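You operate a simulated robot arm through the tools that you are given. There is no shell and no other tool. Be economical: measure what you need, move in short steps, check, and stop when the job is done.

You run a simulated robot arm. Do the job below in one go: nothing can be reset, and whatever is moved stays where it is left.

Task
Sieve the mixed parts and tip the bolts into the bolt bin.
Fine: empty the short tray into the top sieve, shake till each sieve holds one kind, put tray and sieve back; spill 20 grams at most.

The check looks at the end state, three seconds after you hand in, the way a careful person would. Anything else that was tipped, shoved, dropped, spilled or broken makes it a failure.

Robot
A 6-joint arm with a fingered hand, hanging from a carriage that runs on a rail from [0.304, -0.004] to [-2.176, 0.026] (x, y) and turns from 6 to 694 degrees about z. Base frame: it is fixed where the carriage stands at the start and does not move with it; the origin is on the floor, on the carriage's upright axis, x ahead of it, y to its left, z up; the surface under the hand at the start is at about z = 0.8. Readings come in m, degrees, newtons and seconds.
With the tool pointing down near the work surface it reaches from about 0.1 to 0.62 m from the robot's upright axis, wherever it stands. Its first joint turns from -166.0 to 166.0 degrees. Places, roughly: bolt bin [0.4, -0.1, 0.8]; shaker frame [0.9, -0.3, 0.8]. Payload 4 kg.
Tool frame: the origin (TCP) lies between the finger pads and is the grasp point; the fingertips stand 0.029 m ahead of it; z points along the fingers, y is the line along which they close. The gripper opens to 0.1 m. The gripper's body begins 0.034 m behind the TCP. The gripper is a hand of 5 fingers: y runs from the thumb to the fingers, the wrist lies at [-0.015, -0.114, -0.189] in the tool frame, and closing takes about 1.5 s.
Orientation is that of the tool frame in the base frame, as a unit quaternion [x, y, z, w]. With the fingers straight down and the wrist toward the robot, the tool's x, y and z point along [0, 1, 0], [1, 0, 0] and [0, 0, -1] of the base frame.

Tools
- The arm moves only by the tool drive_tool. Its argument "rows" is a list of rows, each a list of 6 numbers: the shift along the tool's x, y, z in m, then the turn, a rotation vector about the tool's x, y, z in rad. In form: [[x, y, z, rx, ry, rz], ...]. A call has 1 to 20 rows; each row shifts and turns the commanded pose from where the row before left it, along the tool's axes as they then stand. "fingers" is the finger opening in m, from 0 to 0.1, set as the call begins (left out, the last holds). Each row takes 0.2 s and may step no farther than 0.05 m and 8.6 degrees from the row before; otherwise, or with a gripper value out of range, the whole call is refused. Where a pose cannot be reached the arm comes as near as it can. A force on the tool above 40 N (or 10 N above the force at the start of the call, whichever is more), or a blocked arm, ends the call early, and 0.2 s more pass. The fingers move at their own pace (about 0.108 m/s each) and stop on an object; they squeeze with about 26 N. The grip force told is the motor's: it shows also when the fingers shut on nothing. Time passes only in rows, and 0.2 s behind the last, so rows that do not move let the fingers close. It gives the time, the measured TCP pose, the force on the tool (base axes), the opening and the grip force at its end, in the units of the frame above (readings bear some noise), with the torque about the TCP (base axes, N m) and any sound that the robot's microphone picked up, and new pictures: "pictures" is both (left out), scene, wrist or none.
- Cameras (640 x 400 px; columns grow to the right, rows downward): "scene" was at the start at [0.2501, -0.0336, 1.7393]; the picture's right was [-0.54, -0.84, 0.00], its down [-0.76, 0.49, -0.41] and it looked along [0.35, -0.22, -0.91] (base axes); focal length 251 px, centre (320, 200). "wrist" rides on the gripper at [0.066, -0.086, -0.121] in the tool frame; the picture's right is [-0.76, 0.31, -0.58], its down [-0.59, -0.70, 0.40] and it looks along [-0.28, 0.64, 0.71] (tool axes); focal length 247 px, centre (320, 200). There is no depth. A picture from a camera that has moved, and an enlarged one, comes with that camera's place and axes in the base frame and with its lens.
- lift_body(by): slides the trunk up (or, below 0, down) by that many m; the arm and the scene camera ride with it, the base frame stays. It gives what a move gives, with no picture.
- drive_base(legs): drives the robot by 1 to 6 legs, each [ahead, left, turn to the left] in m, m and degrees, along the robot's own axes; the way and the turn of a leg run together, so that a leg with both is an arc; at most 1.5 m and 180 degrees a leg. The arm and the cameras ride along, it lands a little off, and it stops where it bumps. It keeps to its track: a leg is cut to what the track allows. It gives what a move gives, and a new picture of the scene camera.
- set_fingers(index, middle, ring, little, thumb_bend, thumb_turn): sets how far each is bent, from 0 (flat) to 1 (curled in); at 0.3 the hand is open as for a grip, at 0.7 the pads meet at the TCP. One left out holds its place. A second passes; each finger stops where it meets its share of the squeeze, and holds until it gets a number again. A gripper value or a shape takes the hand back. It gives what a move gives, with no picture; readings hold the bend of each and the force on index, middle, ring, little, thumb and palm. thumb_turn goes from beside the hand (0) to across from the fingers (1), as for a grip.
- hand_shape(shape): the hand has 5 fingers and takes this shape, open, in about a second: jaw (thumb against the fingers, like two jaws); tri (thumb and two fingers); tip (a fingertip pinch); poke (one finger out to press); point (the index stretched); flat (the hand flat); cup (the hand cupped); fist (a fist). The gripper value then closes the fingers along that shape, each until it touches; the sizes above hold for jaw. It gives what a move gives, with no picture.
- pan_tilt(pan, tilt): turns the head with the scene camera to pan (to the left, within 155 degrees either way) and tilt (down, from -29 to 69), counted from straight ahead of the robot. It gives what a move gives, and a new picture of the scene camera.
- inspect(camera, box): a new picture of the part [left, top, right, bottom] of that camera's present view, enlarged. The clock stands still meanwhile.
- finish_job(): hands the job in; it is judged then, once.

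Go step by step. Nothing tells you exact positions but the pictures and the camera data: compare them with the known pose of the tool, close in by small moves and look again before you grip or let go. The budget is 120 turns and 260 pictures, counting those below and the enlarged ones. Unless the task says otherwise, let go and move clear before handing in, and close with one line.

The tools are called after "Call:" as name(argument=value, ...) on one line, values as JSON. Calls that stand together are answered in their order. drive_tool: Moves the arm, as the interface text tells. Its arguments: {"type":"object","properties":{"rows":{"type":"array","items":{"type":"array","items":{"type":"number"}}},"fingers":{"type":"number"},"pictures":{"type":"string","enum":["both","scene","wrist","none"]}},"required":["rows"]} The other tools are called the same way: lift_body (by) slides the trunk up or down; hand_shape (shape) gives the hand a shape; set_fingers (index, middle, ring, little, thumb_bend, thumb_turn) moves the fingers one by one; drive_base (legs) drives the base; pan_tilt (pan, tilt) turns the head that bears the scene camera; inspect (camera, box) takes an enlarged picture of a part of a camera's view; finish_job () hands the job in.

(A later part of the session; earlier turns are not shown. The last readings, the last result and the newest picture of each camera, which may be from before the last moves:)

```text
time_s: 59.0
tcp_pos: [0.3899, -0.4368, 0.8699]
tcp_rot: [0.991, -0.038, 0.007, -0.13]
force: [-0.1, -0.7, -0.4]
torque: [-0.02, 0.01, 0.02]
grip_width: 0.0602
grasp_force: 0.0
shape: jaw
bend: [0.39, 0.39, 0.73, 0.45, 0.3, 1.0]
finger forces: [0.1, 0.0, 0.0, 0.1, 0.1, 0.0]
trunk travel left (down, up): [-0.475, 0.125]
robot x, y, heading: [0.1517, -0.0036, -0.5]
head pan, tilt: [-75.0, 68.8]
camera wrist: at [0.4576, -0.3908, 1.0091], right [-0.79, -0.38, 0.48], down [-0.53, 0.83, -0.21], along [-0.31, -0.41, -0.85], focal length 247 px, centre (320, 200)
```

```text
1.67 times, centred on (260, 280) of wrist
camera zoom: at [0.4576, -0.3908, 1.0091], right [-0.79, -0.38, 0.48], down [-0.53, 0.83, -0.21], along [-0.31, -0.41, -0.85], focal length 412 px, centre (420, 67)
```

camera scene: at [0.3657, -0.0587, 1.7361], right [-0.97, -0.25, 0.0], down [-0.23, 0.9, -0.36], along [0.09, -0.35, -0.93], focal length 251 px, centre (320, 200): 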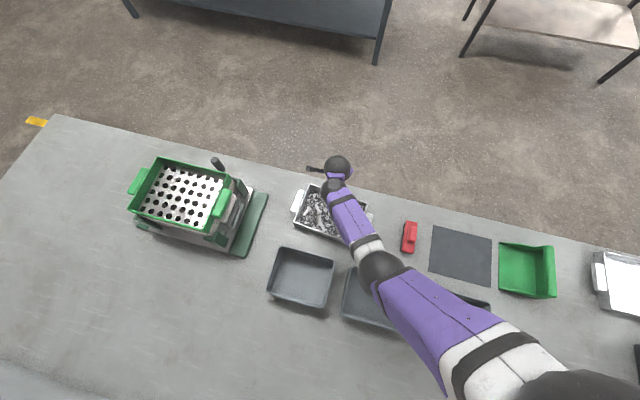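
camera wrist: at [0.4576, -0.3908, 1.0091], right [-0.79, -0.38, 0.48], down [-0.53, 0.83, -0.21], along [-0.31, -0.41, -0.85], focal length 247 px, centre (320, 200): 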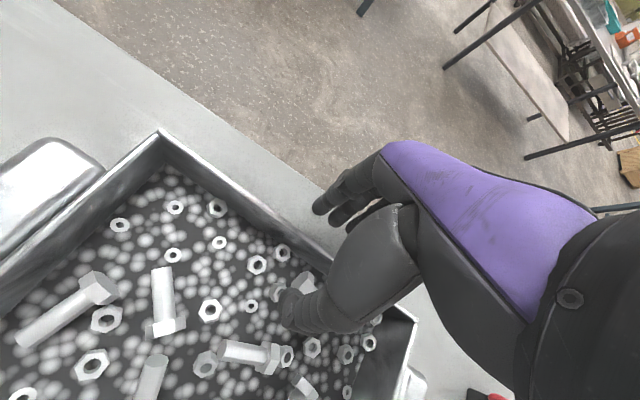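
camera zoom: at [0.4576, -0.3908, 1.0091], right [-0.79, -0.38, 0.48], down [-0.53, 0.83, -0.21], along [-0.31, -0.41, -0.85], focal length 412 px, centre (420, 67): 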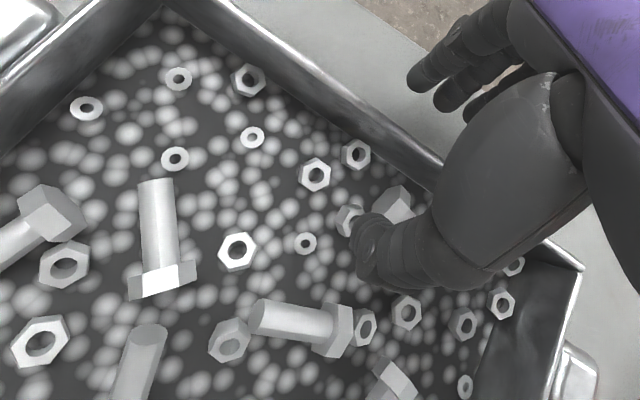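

Call:
drive_tool(rows=[[0.02, 0.002, -0.0005, 0, 0, 0], [0, 0.003, 0.0115, 0, 0, 0], [0, 0.003, 0.0115, 0, 0, 0], [0, 0, 0, 0, 0, 0]], pictures="wrist")

Call:
drive_tool(rows=[[0, 0, 0, 0, 0, 0], [0, 0, 0, 0, 0, 0], [0, 0, 0, 0, 0, 0], [0, 0, 0, 0, 0, 0], [0, 0, 0, 0, 0, 0], [0, 0, 0, 0, 0, 0], [0, 0, 0, 0, 0, 0]], fingers=0.0, pictures="wrist")

Call:
inspect(camera="wrist", box=[100, 160, 420, 400])

```text
time_s: 60.0
tcp_pos: [0.4081, -0.4412, 0.8464]
tcp_rot: [0.991, -0.038, 0.006, -0.129]
force: [0.6, 0.3, 0.1]
torque: [0.02, -0.01, -0.01]
grip_width: 0.0599
grasp_force: 0.1
shape: jaw
bend: [0.39, 0.39, 0.73, 0.45, 0.3, 1.0]
finger forces: [0.0, 0.0, 0.0, 0.0, 0.1, 0.0]
trunk travel left (down, up): [-0.475, 0.125]
robot x, y, heading: [0.1514, -0.0036, -0.6]
head pan, tilt: [-75.0, 68.8]
camera wrist: at [0.4767, -0.3947, 0.9845], right [-0.79, -0.38, 0.48], down [-0.53, 0.83, -0.21], along [-0.31, -0.41, -0.85], focal length 247 px, centre (320, 200)
```

wrist: 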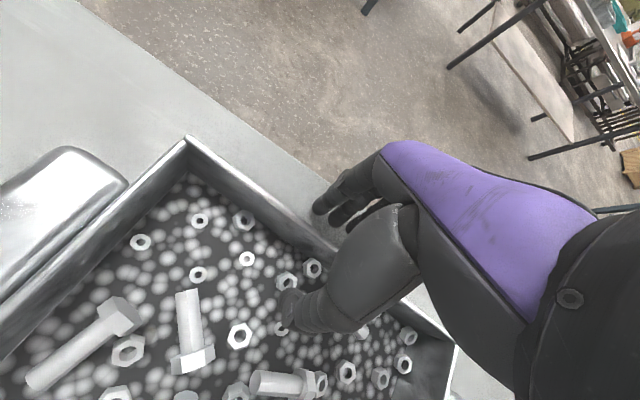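

```text
time_s: 61.6
tcp_pos: [0.4081, -0.4416, 0.8453]
tcp_rot: [0.991, -0.038, 0.007, -0.13]
force: [0.5, -0.4, -0.8]
torque: [-0.1, 0.01, 0.12]
grip_width: 0.0003
grasp_force: 26.0
shape: jaw
bend: [0.68, 0.66, 0.68, 0.7, 0.7, 1.0]
finger forces: [12.1, 7.5, 3.6, 0.1, 22.8, 0.0]
trunk travel left (down, up): [-0.475, 0.125]
robot x, y, heading: [0.1513, -0.0025, -0.4]
head pan, tilt: [-75.0, 68.8]
camera wrist: at [0.4766, -0.3946, 0.9845], right [-0.79, -0.38, 0.48], down [-0.53, 0.83, -0.21], along [-0.31, -0.41, -0.85], focal length 247 px, centre (320, 200)
```

wrist: 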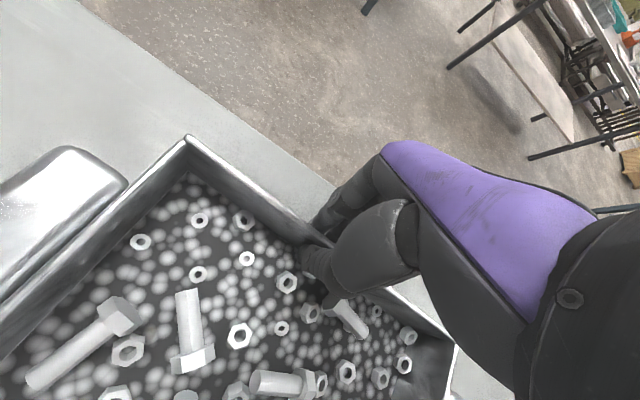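

```text
1.67 times, centred on (260, 280) of wrist
camera zoom: at [0.4766, -0.3946, 0.9845], right [-0.79, -0.38, 0.48], down [-0.53, 0.83, -0.21], along [-0.31, -0.41, -0.85], focal length 412 px, centre (420, 67)
```

zoom: 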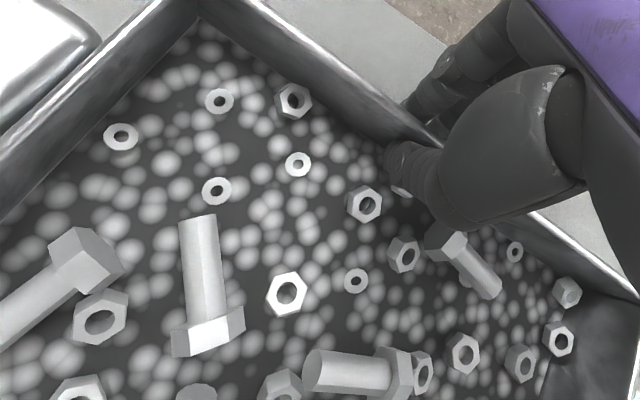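

Call:
drive_tool(rows=[[0, -0.0013, -0.0048, 0, 0, 0], [0, -0.0013, -0.0048, 0, 0, 0], [0, -0.0013, -0.0048, 0, 0, 0], [0, -0.0013, -0.0048, 0, 0, 0], [0, -0.0026, -0.0096, 0, 0, 0], [0, -0.0026, -0.0096, 0, 0, 0], [0, 0, 0, 0, 0, 0]], pictures="both")

Call:
inspect(camera="scene", box=[260, 130, 420, 290])

```text
time_s: 63.2
tcp_pos: [0.4072, -0.4406, 0.8869]
tcp_rot: [0.991, -0.038, 0.005, -0.129]
force: [-1.1, 0.1, -7.8]
torque: [-0.69, 0.05, -0.01]
grip_width: 0.0014
grasp_force: 25.6
shape: jaw
bend: [0.67, 0.66, 0.7, 0.7, 0.7, 1.0]
finger forces: [21.1, 7.7, 2.2, 0.0, 32.4, 0.1]
trunk travel left (down, up): [-0.475, 0.125]
robot x, y, heading: [0.1496, 0.0001, -0.3]
head pan, tilt: [-75.0, 68.8]
camera scene: at [0.3656, -0.0586, 1.736], right [-0.97, -0.25, 0.0], down [-0.23, 0.9, -0.36], along [0.09, -0.35, -0.93], focal length 251 px, centre (320, 200)
camera wrist: at [0.476, -0.394, 1.0259], right [-0.79, -0.38, 0.48], down [-0.53, 0.83, -0.21], along [-0.31, -0.41, -0.85], focal length 247 px, centre (320, 200)
```

scene: 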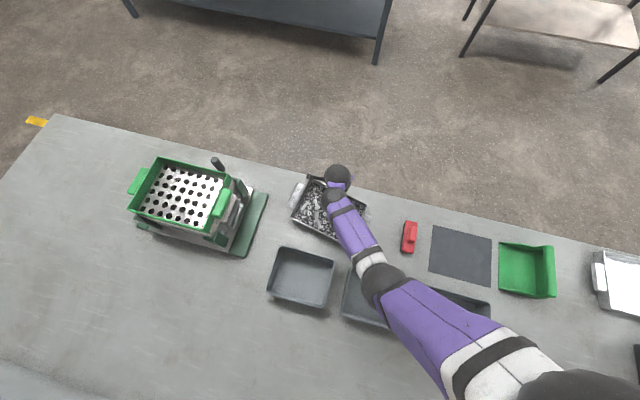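
wrist: 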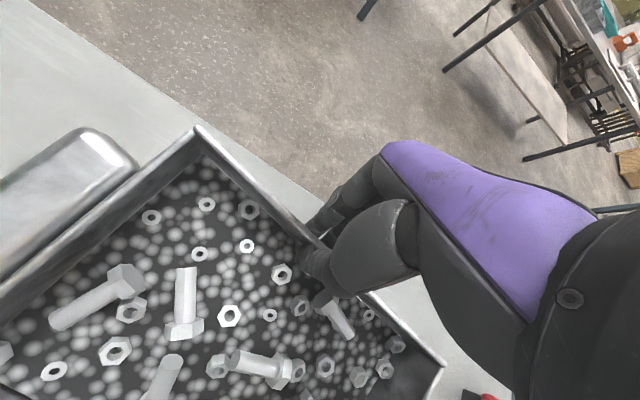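

```text
2.50 times, centred on (340, 210) of scene
camera zoom: at [0.3656, -0.0586, 1.736], right [-0.97, -0.25, 0.0], down [-0.23, 0.9, -0.36], along [0.09, -0.35, -0.93], focal length 627 px, centre (270, 175)
```

zoom: 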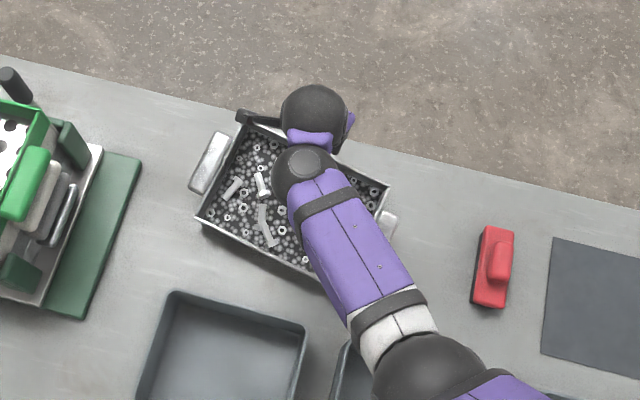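

Call:
drive_tool(rows=[[0, -0.0026, -0.0096, 0, 0, 0], [0, -0.0026, -0.0096, 0, 0, 0], [0, -0.0026, -0.0096, 0, 0, 0], [0, -0.0026, -0.0096, 0, 0, 0], [0, 0, 0, 0, 0, 0], [0, 0, 0, 0, 0, 0]], pictures="both")

Call:
inspect(camera="scene", box=[260, 130, 420, 290])

```text
time_s: 64.6
tcp_pos: [0.4089, -0.4392, 0.9253]
tcp_rot: [0.991, -0.039, 0.007, -0.129]
force: [0.1, 0.5, -9.2]
torque: [-0.69, 0.01, -0.02]
grip_width: 0.0014
grasp_force: 26.6
shape: jaw
bend: [0.67, 0.66, 0.7, 0.7, 0.7, 1.0]
finger forces: [21.6, 7.2, 1.8, 0.1, 32.2, 0.1]
trunk travel left (down, up): [-0.475, 0.125]
robot x, y, heading: [0.1545, -0.0006, -0.5]
head pan, tilt: [-75.0, 68.8]
camera scene: at [0.3656, -0.0586, 1.7361], right [-0.97, -0.25, 0.0], down [-0.23, 0.9, -0.36], along [0.09, -0.35, -0.93], focal length 251 px, centre (320, 200)
camera wrist: at [0.4771, -0.3932, 1.0642], right [-0.79, -0.38, 0.48], down [-0.53, 0.83, -0.21], along [-0.31, -0.41, -0.85], focal length 247 px, centre (320, 200)
```

scene: 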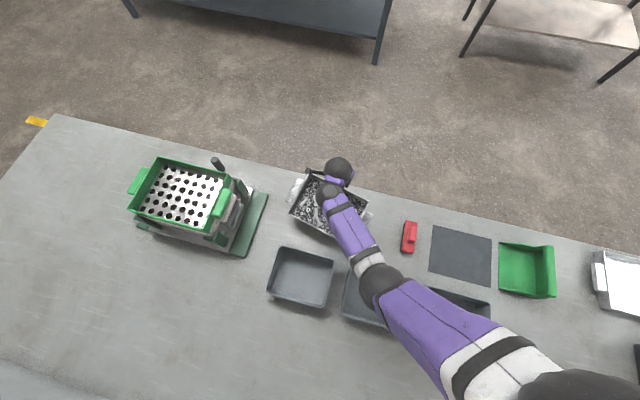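
wrist: 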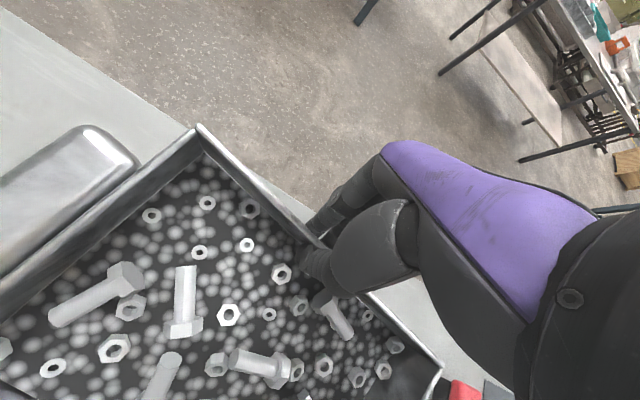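

```text
2.50 times, centred on (340, 210) of scene
camera zoom: at [0.3656, -0.0586, 1.7361], right [-0.97, -0.25, 0.0], down [-0.23, 0.9, -0.36], along [0.09, -0.35, -0.93], focal length 627 px, centre (270, 175)
```

zoom: 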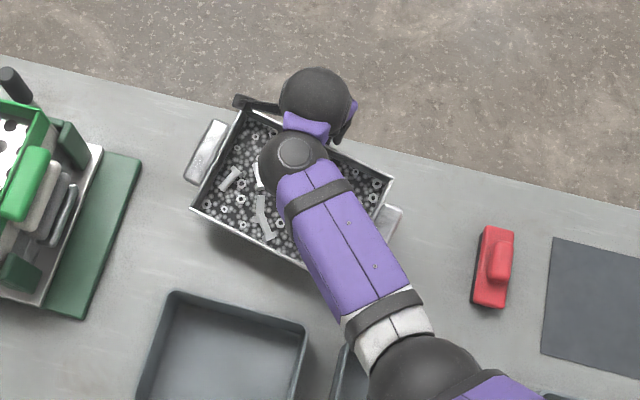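

Call:
inspect(camera="scene", box=[120, 140, 280, 260])

Call:
drive_tool(rows=[[0, -0.0052, -0.0193, 0, 0, 0], [0, -0.0104, -0.0386, 0, 0, 0], [0, -0.0104, -0.0386, 0, 0, 0], [0, -0.0104, -0.0386, 0, 0, 0], [0, -0.0104, -0.0386, 0, 0, 0], [0, -0.0052, -0.0193, 0, 0, 0], [0, 0, 0, 0, 0, 0]], pictures="wrist")

```text
3.33 times, centred on (200, 200) of scene
camera zoom: at [0.3656, -0.0586, 1.7361], right [-0.97, -0.25, 0.0], down [-0.23, 0.9, -0.36], along [0.09, -0.35, -0.93], focal length 836 px, centre (720, 200)
```

zoom: 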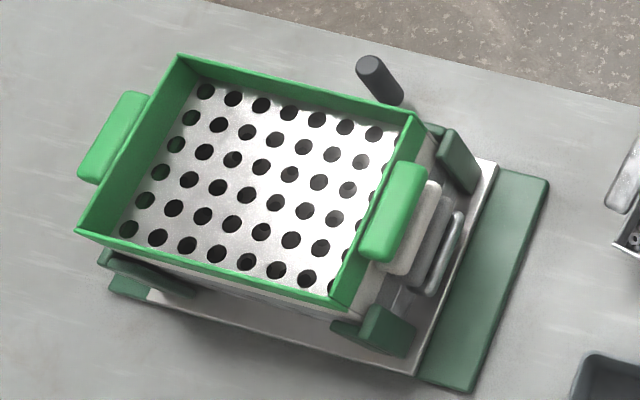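

```text
time_s: 66.2
tcp_pos: [0.4255, -0.4921, 1.0505]
tcp_rot: [0.991, -0.038, 0.007, -0.129]
force: [-1.0, -0.2, -8.3]
torque: [-0.68, 0.0, 0.01]
grip_width: 0.0019
grasp_force: 26.4
shape: jaw
bend: [0.67, 0.66, 0.7, 0.7, 0.69, 1.0]
finger forces: [20.8, 7.4, 2.1, 0.1, 31.4, 0.0]
out of reach, approached as far as the arm can: row 3, 4, 5, 6
trunk travel left (down, up): [-0.475, 0.125]
robot x, y, heading: [0.1521, -0.003, -0.5]
head pan, tilt: [-75.0, 68.8]
camera wrist: at [0.4937, -0.446, 1.1891], right [-0.79, -0.38, 0.48], down [-0.53, 0.83, -0.21], along [-0.31, -0.41, -0.85], focal length 247 px, centre (320, 200)
```

wrist: 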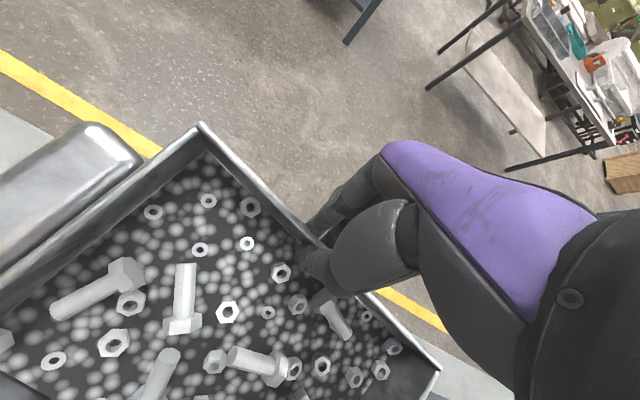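

Call:
drive_base(legs=[[0.14, 0, 0]])

Call:
lift_body(by=0.11)

Call:
drive_tool(rows=[[0.03, 0, 0, 0, 0, 0], [0.04, 0, 0, 0, 0, 0], [0.04, 0, 0, 0, 0, 0], [0.04, 0, 0, 0, 0, 0], [0.03, 0, 0, 0, 0, 0], [0, 0, 0, 0, 0, 0]])

```text
time_s: 67.6
tcp_pos: [0.5644, -0.4931, 1.0493]
tcp_rot: [0.991, -0.038, 0.007, -0.129]
force: [-0.6, 0.0, -8.5]
torque: [-0.73, 0.08, -0.09]
grip_width: 0.002
grasp_force: 25.9
shape: jaw
bend: [0.66, 0.67, 0.7, 0.7, 0.69, 1.0]
finger forces: [22.2, 6.1, 1.6, 0.0, 31.1, 0.0]
trunk travel left (down, up): [-0.475, 0.125]
robot x, y, heading: [0.2904, -0.0026, -0.2]
head pan, tilt: [-75.0, 68.8]
camera scene: at [0.5046, -0.0597, 1.736], right [-0.97, -0.25, 0.0], down [-0.24, 0.9, -0.36], along [0.09, -0.35, -0.93], focal length 251 px, centre (320, 200)
```

scene: 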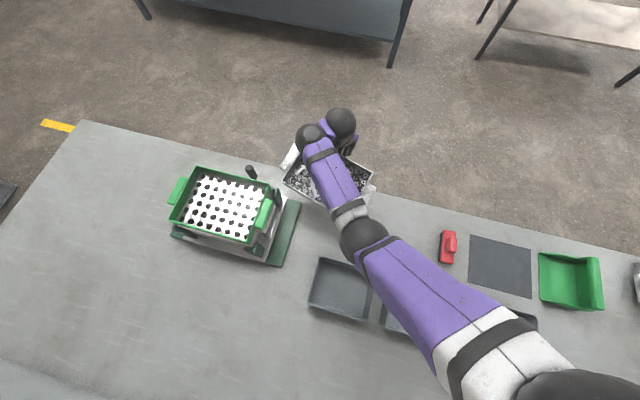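

```text
time_s: 69.0
tcp_pos: [0.5654, -0.4932, 1.1595]
tcp_rot: [0.991, -0.037, 0.007, -0.129]
force: [-0.2, 0.2, -8.1]
torque: [-0.72, 0.05, 0.02]
grip_width: 0.0023
grasp_force: 26.0
shape: jaw
bend: [0.66, 0.67, 0.7, 0.7, 0.68, 1.0]
finger forces: [20.7, 6.5, 2.5, 0.0, 30.7, 0.1]
trunk travel left (down, up): [-0.585, 0.015]
robot x, y, heading: [0.2931, -0.0066, -0.1]
head pan, tilt: [-75.0, 68.8]
```

```text
time_s: 70.4
tcp_pos: [0.7441, -0.5064, 1.1588]
tcp_rot: [0.991, -0.036, 0.006, -0.13]
force: [0.5, -0.3, -8.6]
torque: [-0.66, 0.05, 0.09]
grip_width: 0.0023
grasp_force: 26.1
shape: jaw
bend: [0.66, 0.67, 0.7, 0.7, 0.68, 1.0]
finger forces: [19.1, 7.1, 2.7, 0.1, 29.8, 0.0]
trunk travel left (down, up): [-0.585, 0.015]
robot x, y, heading: [0.2908, -0.0053, -0.0]
head pan, tilt: [-75.0, 68.8]
camera scene: at [0.5045, -0.0597, 1.846], right [-0.97, -0.25, 0.0], down [-0.24, 0.9, -0.36], along [0.09, -0.35, -0.93], focal length 251 px, centre (320, 200)
camera wrist: at [0.8127, -0.459, 1.2979], right [-0.79, -0.39, 0.48], down [-0.53, 0.82, -0.21], along [-0.31, -0.41, -0.85], focal length 247 px, centre (320, 200)
```

scene: 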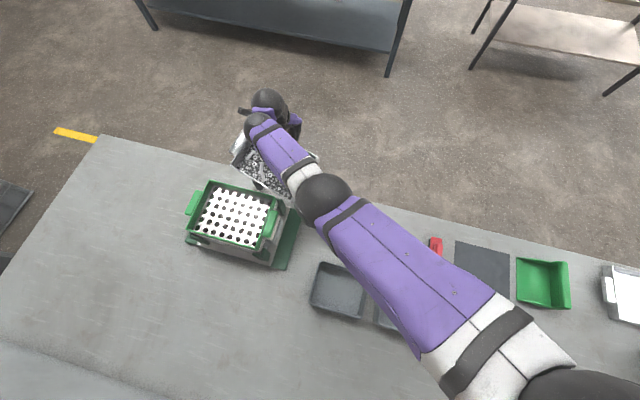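
wrist: 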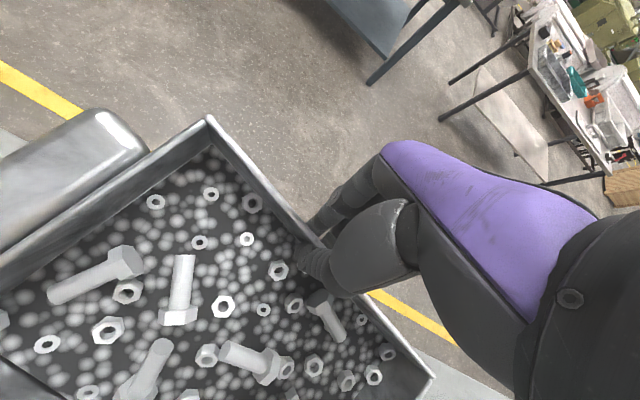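

Call:
inspect(camera="scene", box=[170, 80, 330, 280])

```text
2.00 times, centred on (250, 180) of scene
camera zoom: at [0.5045, -0.0597, 1.846], right [-0.97, -0.25, 0.0], down [-0.24, 0.9, -0.36], along [0.09, -0.35, -0.93], focal length 502 px, centre (460, 240)
```

zoom: 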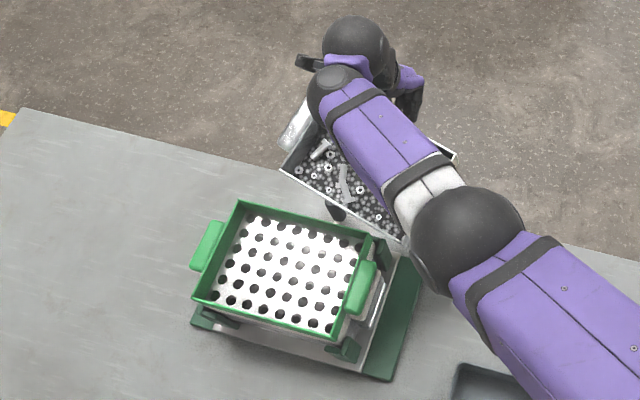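

Call:
drive_tool(rows=[[0, -0.0065, -0.024, 0, 0, 0], [0, -0.0078, -0.029, 0, 0, 0], [0, -0.0078, -0.029, 0, 0, 0], [0, -0.0065, -0.024, 0, 0, 0], [0, 0, 0, 0, -0.0205, -0.0758], [0, 0, 0, 0, -0.0205, -0.0758], [0, 0, 0, 0, -0.0205, -0.0758], [0, 0, 0, 0, -0.0205, -0.0758], [0, 0, 0, 0, 0, 0]], pictures="scene")

Call:
inspect(camera="scene", box=[170, 80, 330, 280])

```text
time_s: 72.4
tcp_pos: [0.7438, -0.5078, 1.2692]
tcp_rot: [0.984, 0.119, -0.015, -0.129]
force: [-0.5, -0.8, -8.1]
torque: [-0.68, -0.15, -0.01]
grip_width: 0.0029
grasp_force: 25.9
shape: jaw
bend: [0.66, 0.67, 0.7, 0.7, 0.67, 1.0]
finger forces: [20.9, 6.0, 1.9, 0.0, 29.3, 0.0]
trunk travel left (down, up): [-0.585, 0.015]
robot x, y, heading: [0.2894, -0.0015, -0.3]
head pan, tilt: [-75.0, 68.8]
camera scene: at [0.5046, -0.0597, 1.846], right [-0.97, -0.25, 0.0], down [-0.24, 0.9, -0.36], along [0.09, -0.35, -0.93], focal length 251 px, centre (320, 200)
```

scene: 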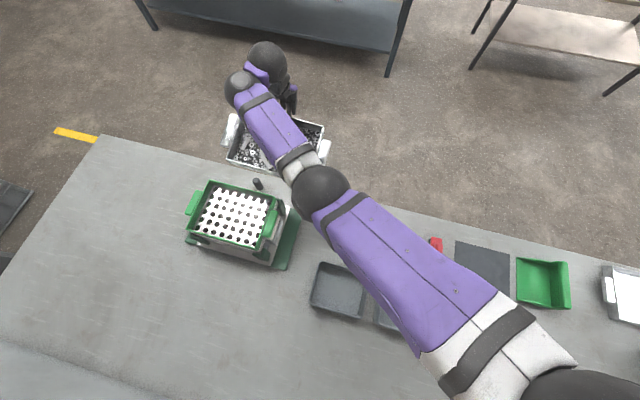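

```text
2.00 times, centred on (250, 180) of scene
camera zoom: at [0.5046, -0.0597, 1.846], right [-0.97, -0.25, 0.0], down [-0.24, 0.9, -0.36], along [0.09, -0.35, -0.93], focal length 502 px, centre (460, 240)
```

zoom: 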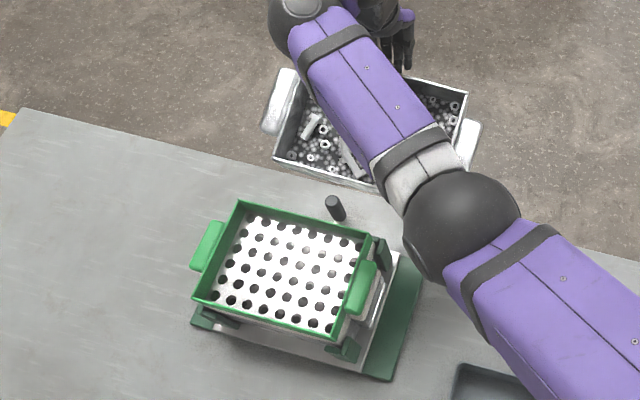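

Call:
lift_body(by=-0.12)

Call:
drive_tool(rows=[[0, -0.0065, -0.024, 0, 0, 0], [0, -0.0078, -0.029, 0, 0, 0], [0, -0.0078, -0.029, 0, 0, 0], [0, -0.0065, -0.024, 0, 0, 0], [0, 0, 0, 0, 0, 0]], pictures="none")

Call:
lift_body(by=-0.1)

Call:
drive_tool(rows=[[0.02, -0.0026, -0.0097, 0, 0, 0], [0.035, 0, 0, 0, 0, 0], [0.04, 0, 0, 0, 0, 0], [0.04, 0, 0, 0, 0, 0], [0.02, 0, 0, 0, 0, 0], [0, 0, 0, 0, 0, 0]], pictures="scene")

Call:
inspect(camera="scene", box=[120, 60, 320, 280])

```text
time_s: 73.9
tcp_pos: [0.7438, -0.5068, 1.1504]
tcp_rot: [0.985, 0.118, -0.015, -0.129]
force: [-0.1, 0.9, -8.3]
torque: [-0.69, -0.08, 0.02]
grip_width: 0.0028
grasp_force: 25.9
shape: jaw
bend: [0.66, 0.67, 0.7, 0.7, 0.67, 1.0]
finger forces: [20.7, 6.2, 1.9, 0.1, 29.3, 0.0]
trunk travel left (down, up): [-0.465, 0.135]
robot x, y, heading: [0.2897, -0.0036, -0.1]
head pan, tilt: [-75.0, 68.8]
```

```text
time_s: 75.1
tcp_pos: [0.7521, -0.5139, 1.2569]
tcp_rot: [0.985, 0.118, -0.014, -0.128]
force: [-0.4, 0.3, -7.5]
torque: [-0.67, -0.09, 0.01]
grip_width: 0.0026
grasp_force: 25.4
shape: jaw
bend: [0.66, 0.67, 0.7, 0.7, 0.67, 1.0]
finger forces: [20.5, 6.5, 2.0, 0.1, 29.4, 0.1]
out of reach, approached as far as the arm can: row 3, 4
trunk travel left (down, up): [-0.465, 0.135]
robot x, y, heading: [0.2924, -0.003, -0.0]
head pan, tilt: [-75.0, 68.8]
```

```text
time_s: 76.4
tcp_pos: [0.7516, -0.5152, 1.1562]
tcp_rot: [0.984, 0.118, -0.015, -0.129]
force: [0.2, -0.2, -7.8]
torque: [-0.66, -0.09, 0.03]
grip_width: 0.0031
grasp_force: 25.9
shape: jaw
bend: [0.66, 0.67, 0.7, 0.7, 0.67, 1.0]
finger forces: [20.4, 6.5, 1.9, 0.0, 29.6, 0.1]
trunk travel left (down, up): [-0.365, 0.235]
robot x, y, heading: [0.2898, -0.0021, -0.3]
head pan, tilt: [-75.0, 68.8]
```

```text
time_s: 77.8
tcp_pos: [0.8731, -0.4587, 1.1652]
tcp_rot: [0.984, 0.119, -0.013, -0.129]
force: [0.0, -0.4, -7.9]
torque: [-0.64, -0.07, 0.04]
grip_width: 0.0032
grasp_force: 26.0
shape: jaw
bend: [0.65, 0.67, 0.7, 0.7, 0.67, 1.0]
finger forces: [18.5, 7.6, 1.6, 0.0, 28.8, 0.0]
out of reach, approached as far as the arm can: row 4, 5
trunk travel left (down, up): [-0.365, 0.235]
robot x, y, heading: [0.2915, -0.0021, -0.4]
head pan, tilt: [-75.0, 68.8]
camera scene: at [0.5044, -0.0596, 1.626], right [-0.97, -0.25, 0.0], down [-0.24, 0.9, -0.36], along [0.09, -0.35, -0.93], focal length 251 px, centre (320, 200)
```

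scene: 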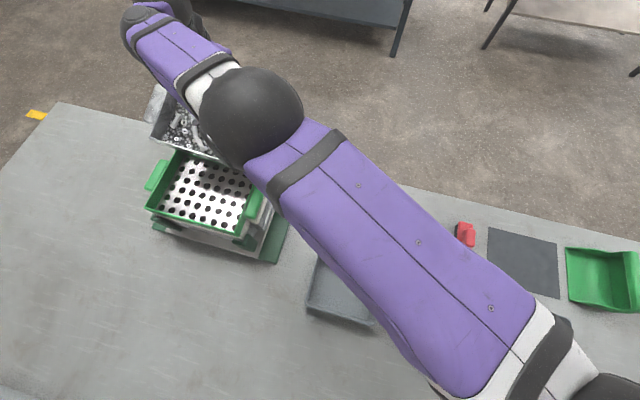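

```text
1.82 times, centred on (220, 170) of scene
camera zoom: at [0.5044, -0.0596, 1.626], right [-0.97, -0.25, 0.0], down [-0.24, 0.9, -0.36], along [0.09, -0.35, -0.93], focal length 456 px, centre (502, 254)
```

zoom: 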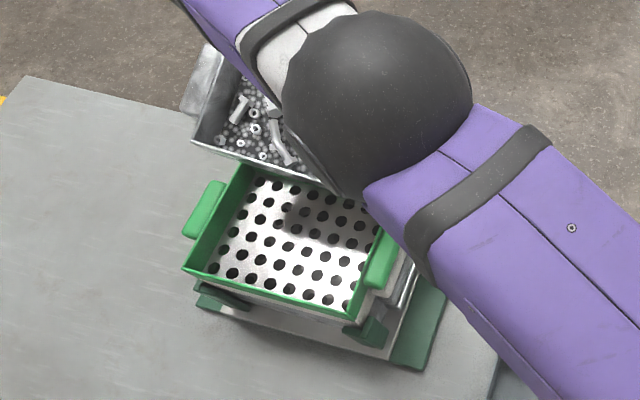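

Call:
drive_base(legs=[[0.02, 0, 0]])

Call:
drive_tool(rows=[[0.0017, -0.0066, 0.0018, -0.0777, -0.0183, 0.0049], [0.0017, -0.0066, 0.001, -0.0777, -0.0183, 0.0049], [0.0016, -0.0068, 0, -0.0777, -0.0183, 0.0049], [0.0016, -0.0068, -0.0007, -0.0777, -0.0183, 0.0049], [0.0015, -0.0066, -0.0015, -0.0777, -0.0183, 0.0049], [0, 0, 0, 0, 0, 0]])

Call:
inspect(camera="scene", box=[120, 60, 320, 280])

```text
time_s: 78.6
tcp_pos: [0.8825, -0.459, 1.1641]
tcp_rot: [0.985, 0.119, -0.014, -0.128]
force: [1.5, 0.2, -7.9]
torque: [-0.65, -0.05, -0.03]
grip_width: 0.0031
grasp_force: 26.3
shape: jaw
bend: [0.65, 0.67, 0.7, 0.7, 0.67, 1.0]
finger forces: [20.1, 6.3, 0.9, 0.0, 28.3, 0.0]
trunk travel left (down, up): [-0.365, 0.235]
robot x, y, heading: [0.3006, -0.0084, -0.3]
head pan, tilt: [-75.0, 68.8]
camera scene: at [0.5143, -0.0598, 1.626], right [-0.97, -0.25, 0.0], down [-0.24, 0.9, -0.36], along [0.09, -0.35, -0.93], focal length 251 px, centre (320, 200)
```

scene: 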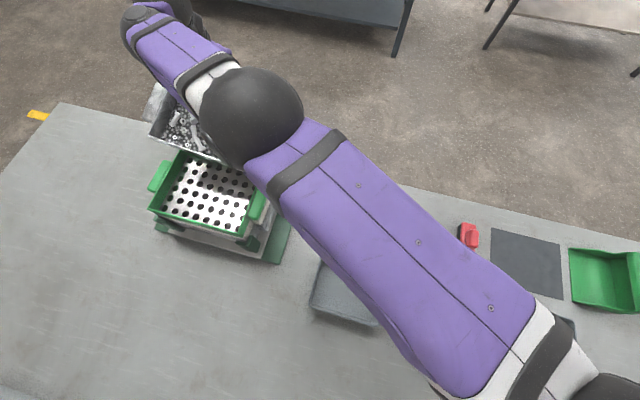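

```text
time_s: 80.0
tcp_pos: [0.8828, -0.425, 1.1685]
tcp_rot: [0.991, 0.113, -0.037, 0.07]
force: [-0.5, 0.5, -8.3]
torque: [-0.45, -0.05, 0.01]
grip_width: 0.0029
grasp_force: 25.9
shape: jaw
bend: [0.65, 0.68, 0.7, 0.7, 0.68, 1.0]
finger forces: [16.6, 5.1, 0.7, 0.0, 27.5, 0.0]
trunk travel left (down, up): [-0.365, 0.235]
robot x, y, heading: [0.3008, -0.0, -0.3]
head pan, tilt: [-75.0, 68.8]
camera scene: at [0.5143, -0.0597, 1.626], right [-0.97, -0.25, 0.0], down [-0.24, 0.9, -0.36], along [0.09, -0.35, -0.93], focal length 251 px, centre (320, 200)
camera wrist: at [0.9336, -0.3104, 1.2694], right [-0.63, -0.38, 0.68], down [-0.76, 0.49, -0.43], along [-0.17, -0.79, -0.6], focal length 247 px, centre (320, 200)
```

scene: 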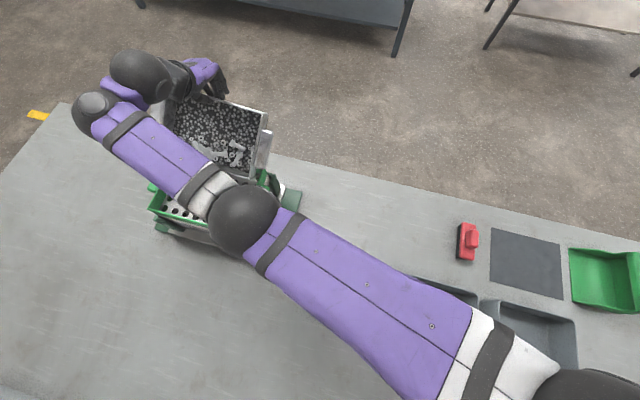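
wrist: 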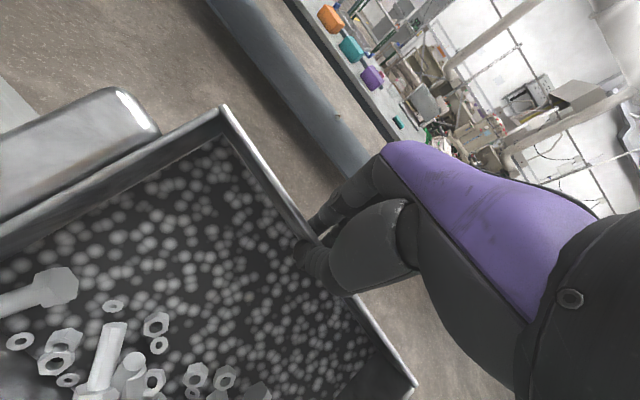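

```text
1.82 times, centred on (220, 170) of scene
camera zoom: at [0.5143, -0.0597, 1.626], right [-0.97, -0.25, 0.0], down [-0.24, 0.9, -0.36], along [0.09, -0.35, -0.93], focal length 456 px, centre (502, 254)
```

zoom: 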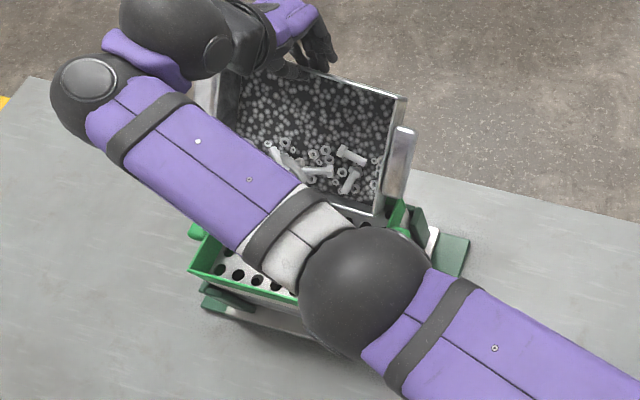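

Call:
drive_tool(rows=[[0.0058, -0.0076, -0.0014, -0.0, 0, 0], [0.0088, -0.0064, -0.0018, -0.0777, -0.0183, 0.0049], [0.0077, -0.0069, -0.0029, -0.0777, -0.0183, 0.0049], [0.0055, -0.0068, -0.0041, -0.0777, -0.0183, 0.0049], [0.0016, -0.0077, -0.004, -0.0777, -0.0183, 0.0049], [0.0013, -0.0071, -0.005, -0.0777, -0.0183, 0.0049], [0, 0, 0, 0, 0, 0]])

Call:
inspect(camera="scene", box=[100, 60, 300, 280])

```text
time_s: 81.6
tcp_pos: [0.9048, -0.3724, 1.1708]
tcp_rot: [0.957, 0.102, -0.058, 0.264]
force: [-0.4, 0.6, -6.4]
torque: [-0.12, -0.07, 0.03]
grip_width: 0.0017
grasp_force: 26.0
shape: jaw
bend: [0.66, 0.71, 0.7, 0.7, 0.7, 1.0]
finger forces: [14.7, 4.0, 0.4, 0.0, 24.8, 0.1]
trunk travel left (down, up): [-0.365, 0.235]
robot x, y, heading: [0.2979, -0.0039, -0.1]
head pan, tilt: [-75.0, 68.8]
camera scene: at [0.5144, -0.0598, 1.626], right [-0.97, -0.25, 0.0], down [-0.24, 0.9, -0.36], along [0.09, -0.35, -0.93], focal length 251 px, centre (320, 200)
camera wrist: at [0.9552, -0.2273, 1.2211], right [-0.63, -0.08, 0.77], down [-0.75, 0.28, -0.59], along [-0.17, -0.95, -0.24], focal length 247 px, centre (320, 200)
```

scene: 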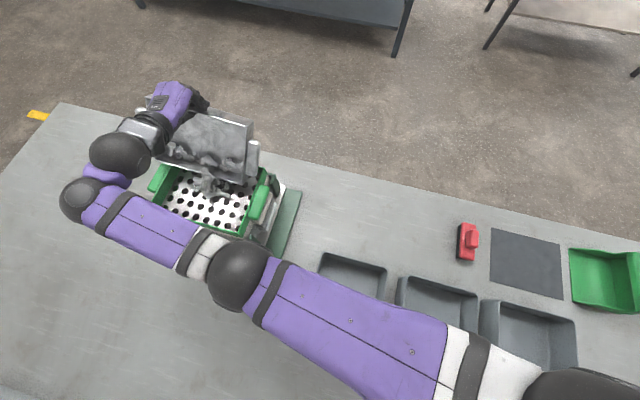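
wrist: 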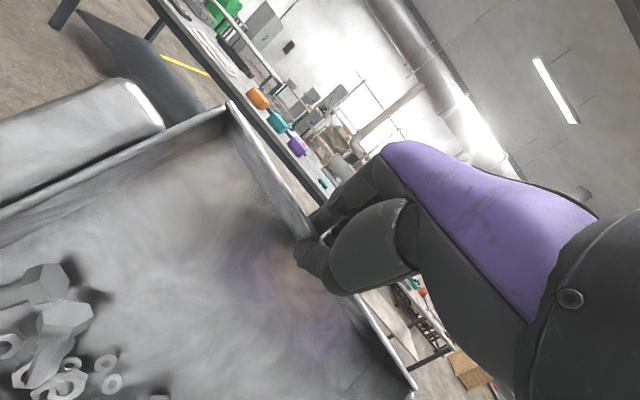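

```text
1.82 times, centred on (200, 170) of scene
camera zoom: at [0.5144, -0.0598, 1.626], right [-0.97, -0.25, 0.0], down [-0.24, 0.9, -0.36], along [0.09, -0.35, -0.93], focal length 456 px, centre (538, 254)
```

zoom: 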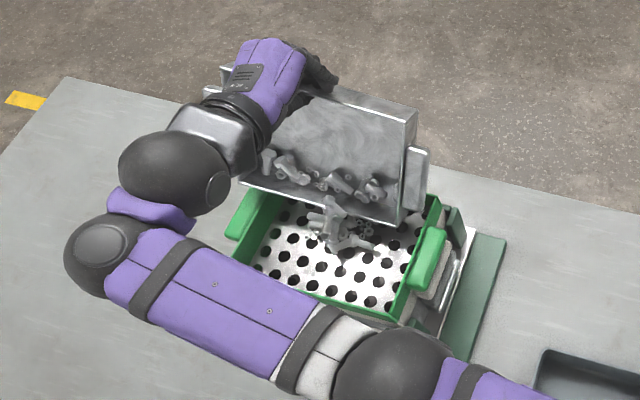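

Call:
drive_tool(rows=[[0.0018, -0.0096, -0.0069, -0.0777, -0.0183, 0.0049], [0.0017, -0.009, -0.0077, -0.0777, -0.0183, 0.0049], [0.0015, -0.0084, -0.0085, -0.0777, -0.0183, 0.0049], [0.0013, -0.0078, -0.0091, -0.0777, -0.0183, 0.0049], [0.001, -0.007, -0.0097, -0.0777, -0.0183, 0.0049], [0, 0, 0, 0, 0, 0]])

Call:
inspect(camera="scene", box=[100, 60, 300, 280])

```text
time_s: 83.0
tcp_pos: [0.9055, -0.3122, 1.1765]
tcp_rot: [0.885, 0.088, -0.077, 0.45]
force: [0.0, 0.6, -2.8]
torque: [-0.01, 0.02, 0.03]
grip_width: 0.0014
grasp_force: 25.7
shape: jaw
bend: [0.66, 0.72, 0.7, 0.7, 0.7, 1.0]
finger forces: [14.7, 4.4, 0.7, 0.0, 22.6, 0.0]
trunk travel left (down, up): [-0.365, 0.235]
robot x, y, heading: [0.2996, -0.0041, -0.4]
head pan, tilt: [-75.0, 68.8]
camera scene: at [0.5145, -0.0599, 1.6261], right [-0.97, -0.25, 0.0], down [-0.24, 0.9, -0.36], along [0.09, -0.35, -0.93], focal length 251 px, centre (320, 200)
camera wrist: at [0.9565, -0.1591, 1.1652], right [-0.63, 0.23, 0.74], down [-0.75, 0.03, -0.66], along [-0.17, -0.97, 0.15], focal length 247 px, centre (320, 200)
```

scene: 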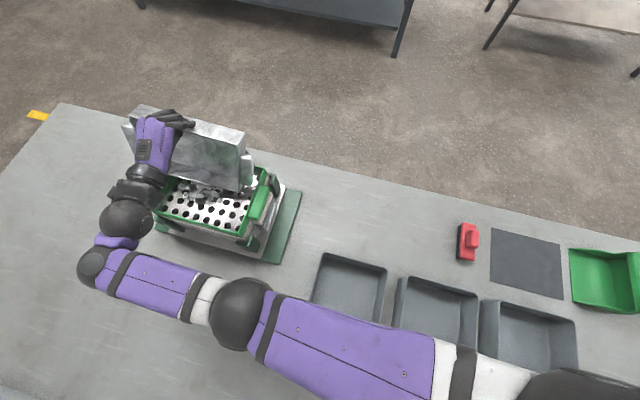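
wrist: 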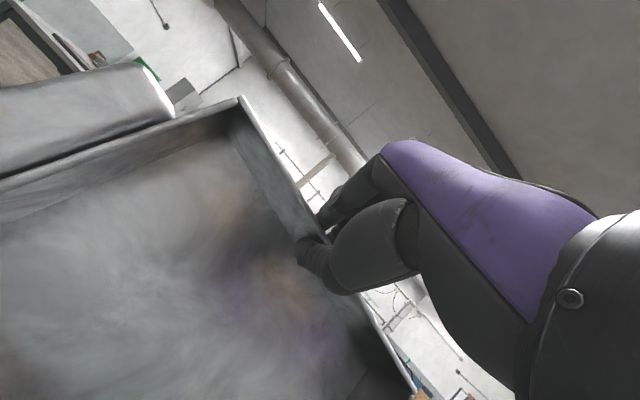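

```text
1.82 times, centred on (200, 170) of scene
camera zoom: at [0.5145, -0.0599, 1.6261], right [-0.97, -0.25, 0.0], down [-0.24, 0.9, -0.36], along [0.09, -0.35, -0.93], focal length 456 px, centre (538, 254)
```

zoom: 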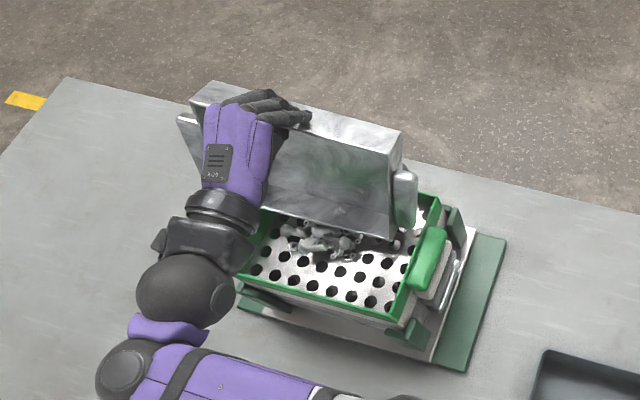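

Call:
drive_tool(rows=[[0.0008, -0.006, -0.0103, -0.0777, -0.0183, 0.0049], [0.0006, -0.0054, -0.0107, -0.0777, -0.0183, 0.0049], [0.0004, -0.0045, -0.011, -0.0777, -0.0183, 0.0049], [0.0002, -0.0035, -0.0114, -0.0777, -0.0183, 0.0049], [0, 0.006, 0, 0, 0, 0], [0, -0.006, 0, 0, 0, 0], [0, 0.006, 0, 0, 0, 0], [0, -0.006, 0, 0, 0, 0], [0, 0, 0, 0, 0, 0], [0, 0, 0, 0, 0, 0]])

Call:
inspect(camera="scene", box=[100, 60, 300, 280])

```text
time_s: 85.2
tcp_pos: [0.8811, -0.2937, 1.1982]
tcp_rot: [0.802, 0.077, -0.089, 0.585]
force: [0.4, 0.2, -2.4]
torque: [0.04, 0.03, 0.0]
grip_width: 0.0015
grasp_force: 25.7
shape: jaw
bend: [0.66, 0.72, 0.7, 0.7, 0.7, 1.0]
finger forces: [15.5, 4.4, 0.6, 0.0, 23.4, 0.1]
out of reach, approached as far as the arm can: row 1, 2, 3, 4
trunk travel left (down, up): [-0.365, 0.235]
robot x, y, heading: [0.2997, -0.0025, -0.4]
head pan, tilt: [-75.0, 68.8]
camera scene: at [0.5145, -0.0599, 1.6261], right [-0.97, -0.25, 0.0], down [-0.24, 0.9, -0.36], along [0.09, -0.35, -0.93], focal length 251 px, centre (320, 200)
camera wrist: at [0.9311, -0.1512, 1.1395], right [-0.63, 0.44, 0.63], down [-0.75, -0.18, -0.63], along [-0.17, -0.88, 0.45], focal length 247 px, centre (320, 200)
```

scene: 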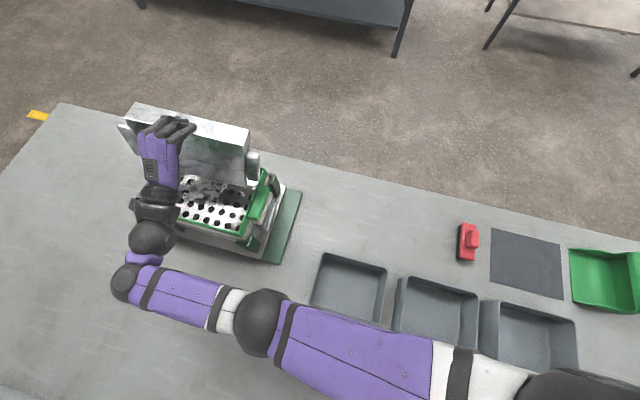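
wrist: 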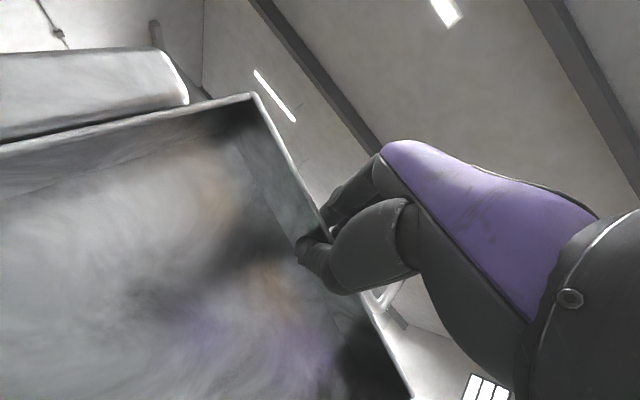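

```text
1.82 times, centred on (200, 170) of scene
camera zoom: at [0.5145, -0.0599, 1.6261], right [-0.97, -0.25, 0.0], down [-0.24, 0.9, -0.36], along [0.09, -0.35, -0.93], focal length 456 px, centre (538, 254)
```

zoom: 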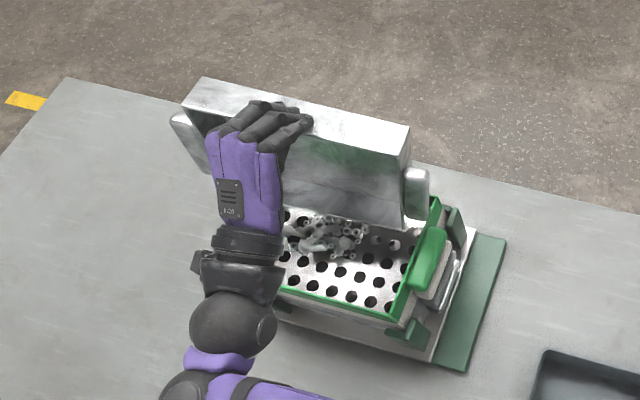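

Call:
drive_tool(rows=[[-0.006, 0.023, -0.0075, 0, 0, 0], [-0.006, 0.023, -0.0075, 0, 0, 0], [0, 0, 0, 0.0874, 0.0206, -0.0055], [0, 0, 0, 0.0874, 0.0206, -0.0055], [0, 0, 0, 0.0874, 0.0206, -0.0055], [0, 0, 0, 0.0874, 0.0206, -0.0055], [0, 0, 0, 0.0874, 0.0206, -0.0055], [0, 0, 0, 0.0874, 0.0206, -0.0055], [0, 0, 0, 0.0874, 0.0206, -0.0055], [0, 0, 0, 0.0874, 0.0206, -0.0055], [0, 0, 0, 0.0874, 0.0206, -0.0055], [0, 0, 0, 0.0874, 0.0206, -0.0055], [0, 0, 0, 0.0874, 0.0206, -0.0055], [0, 0, 0, 0.0874, 0.0206, -0.0055], [0, 0, 0, 0.0874, 0.0206, -0.0055], [0, 0, 0, 0.0874, 0.0206, -0.0055], [0, 0, 0, 0.0874, 0.0206, -0.0055], [0, 0, 0, 0, 0, 0]])

Call:
inspect(camera="scene", box=[100, 60, 300, 280])

```text
time_s: 89.0
tcp_pos: [0.9206, -0.3729, 1.2239]
tcp_rot: [0.992, 0.116, -0.024, -0.046]
force: [-0.2, -0.1, -2.5]
torque: [-0.23, 0.02, 0.02]
grip_width: 0.0015
grasp_force: 25.6
shape: jaw
bend: [0.66, 0.72, 0.7, 0.7, 0.7, 1.0]
finger forces: [18.3, 6.0, 0.1, 0.0, 25.3, 0.0]
out of reach, approached as far as the arm can: row 5, 6, 7, 8, 9, 10, 11
trunk travel left (down, up): [-0.365, 0.235]
robot x, y, heading: [0.3021, -0.0018, -0.5]
head pan, tilt: [-75.0, 68.8]
camera scene: at [0.5145, -0.06, 1.6261], right [-0.97, -0.25, 0.0], down [-0.24, 0.9, -0.36], along [0.09, -0.35, -0.93], focal length 251 px, centre (320, 200)
camera wrist: at [0.9712, -0.284, 1.3499], right [-0.63, -0.52, 0.57], down [-0.76, 0.58, -0.31], along [-0.17, -0.63, -0.76], focal length 247 px, centre (320, 200)
```

scene: 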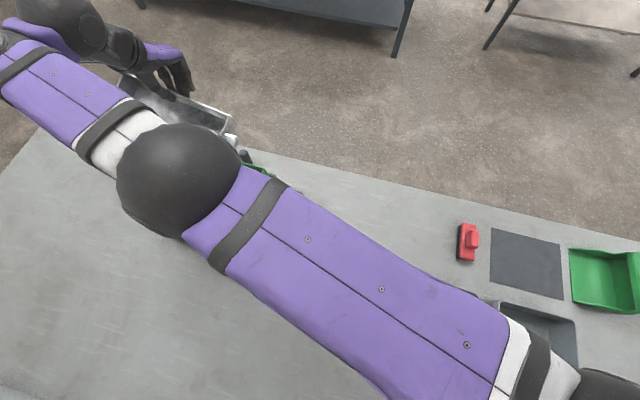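
wrist: 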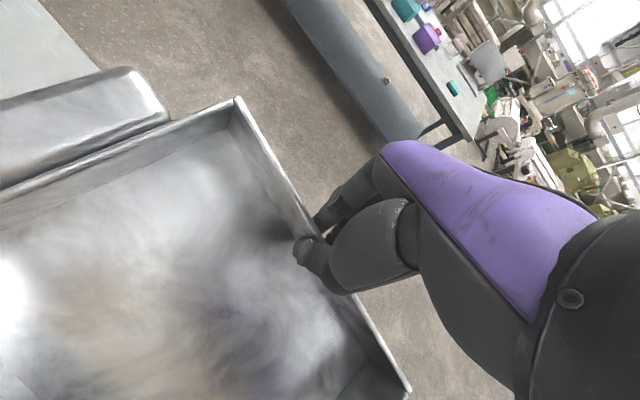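

```text
1.82 times, centred on (200, 170) of scene
camera zoom: at [0.5145, -0.06, 1.6261], right [-0.97, -0.25, 0.0], down [-0.24, 0.9, -0.36], along [0.09, -0.35, -0.93], focal length 456 px, centre (538, 254)
```

zoom: 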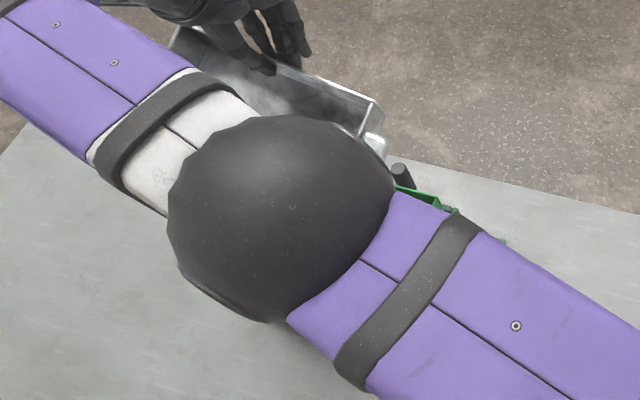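

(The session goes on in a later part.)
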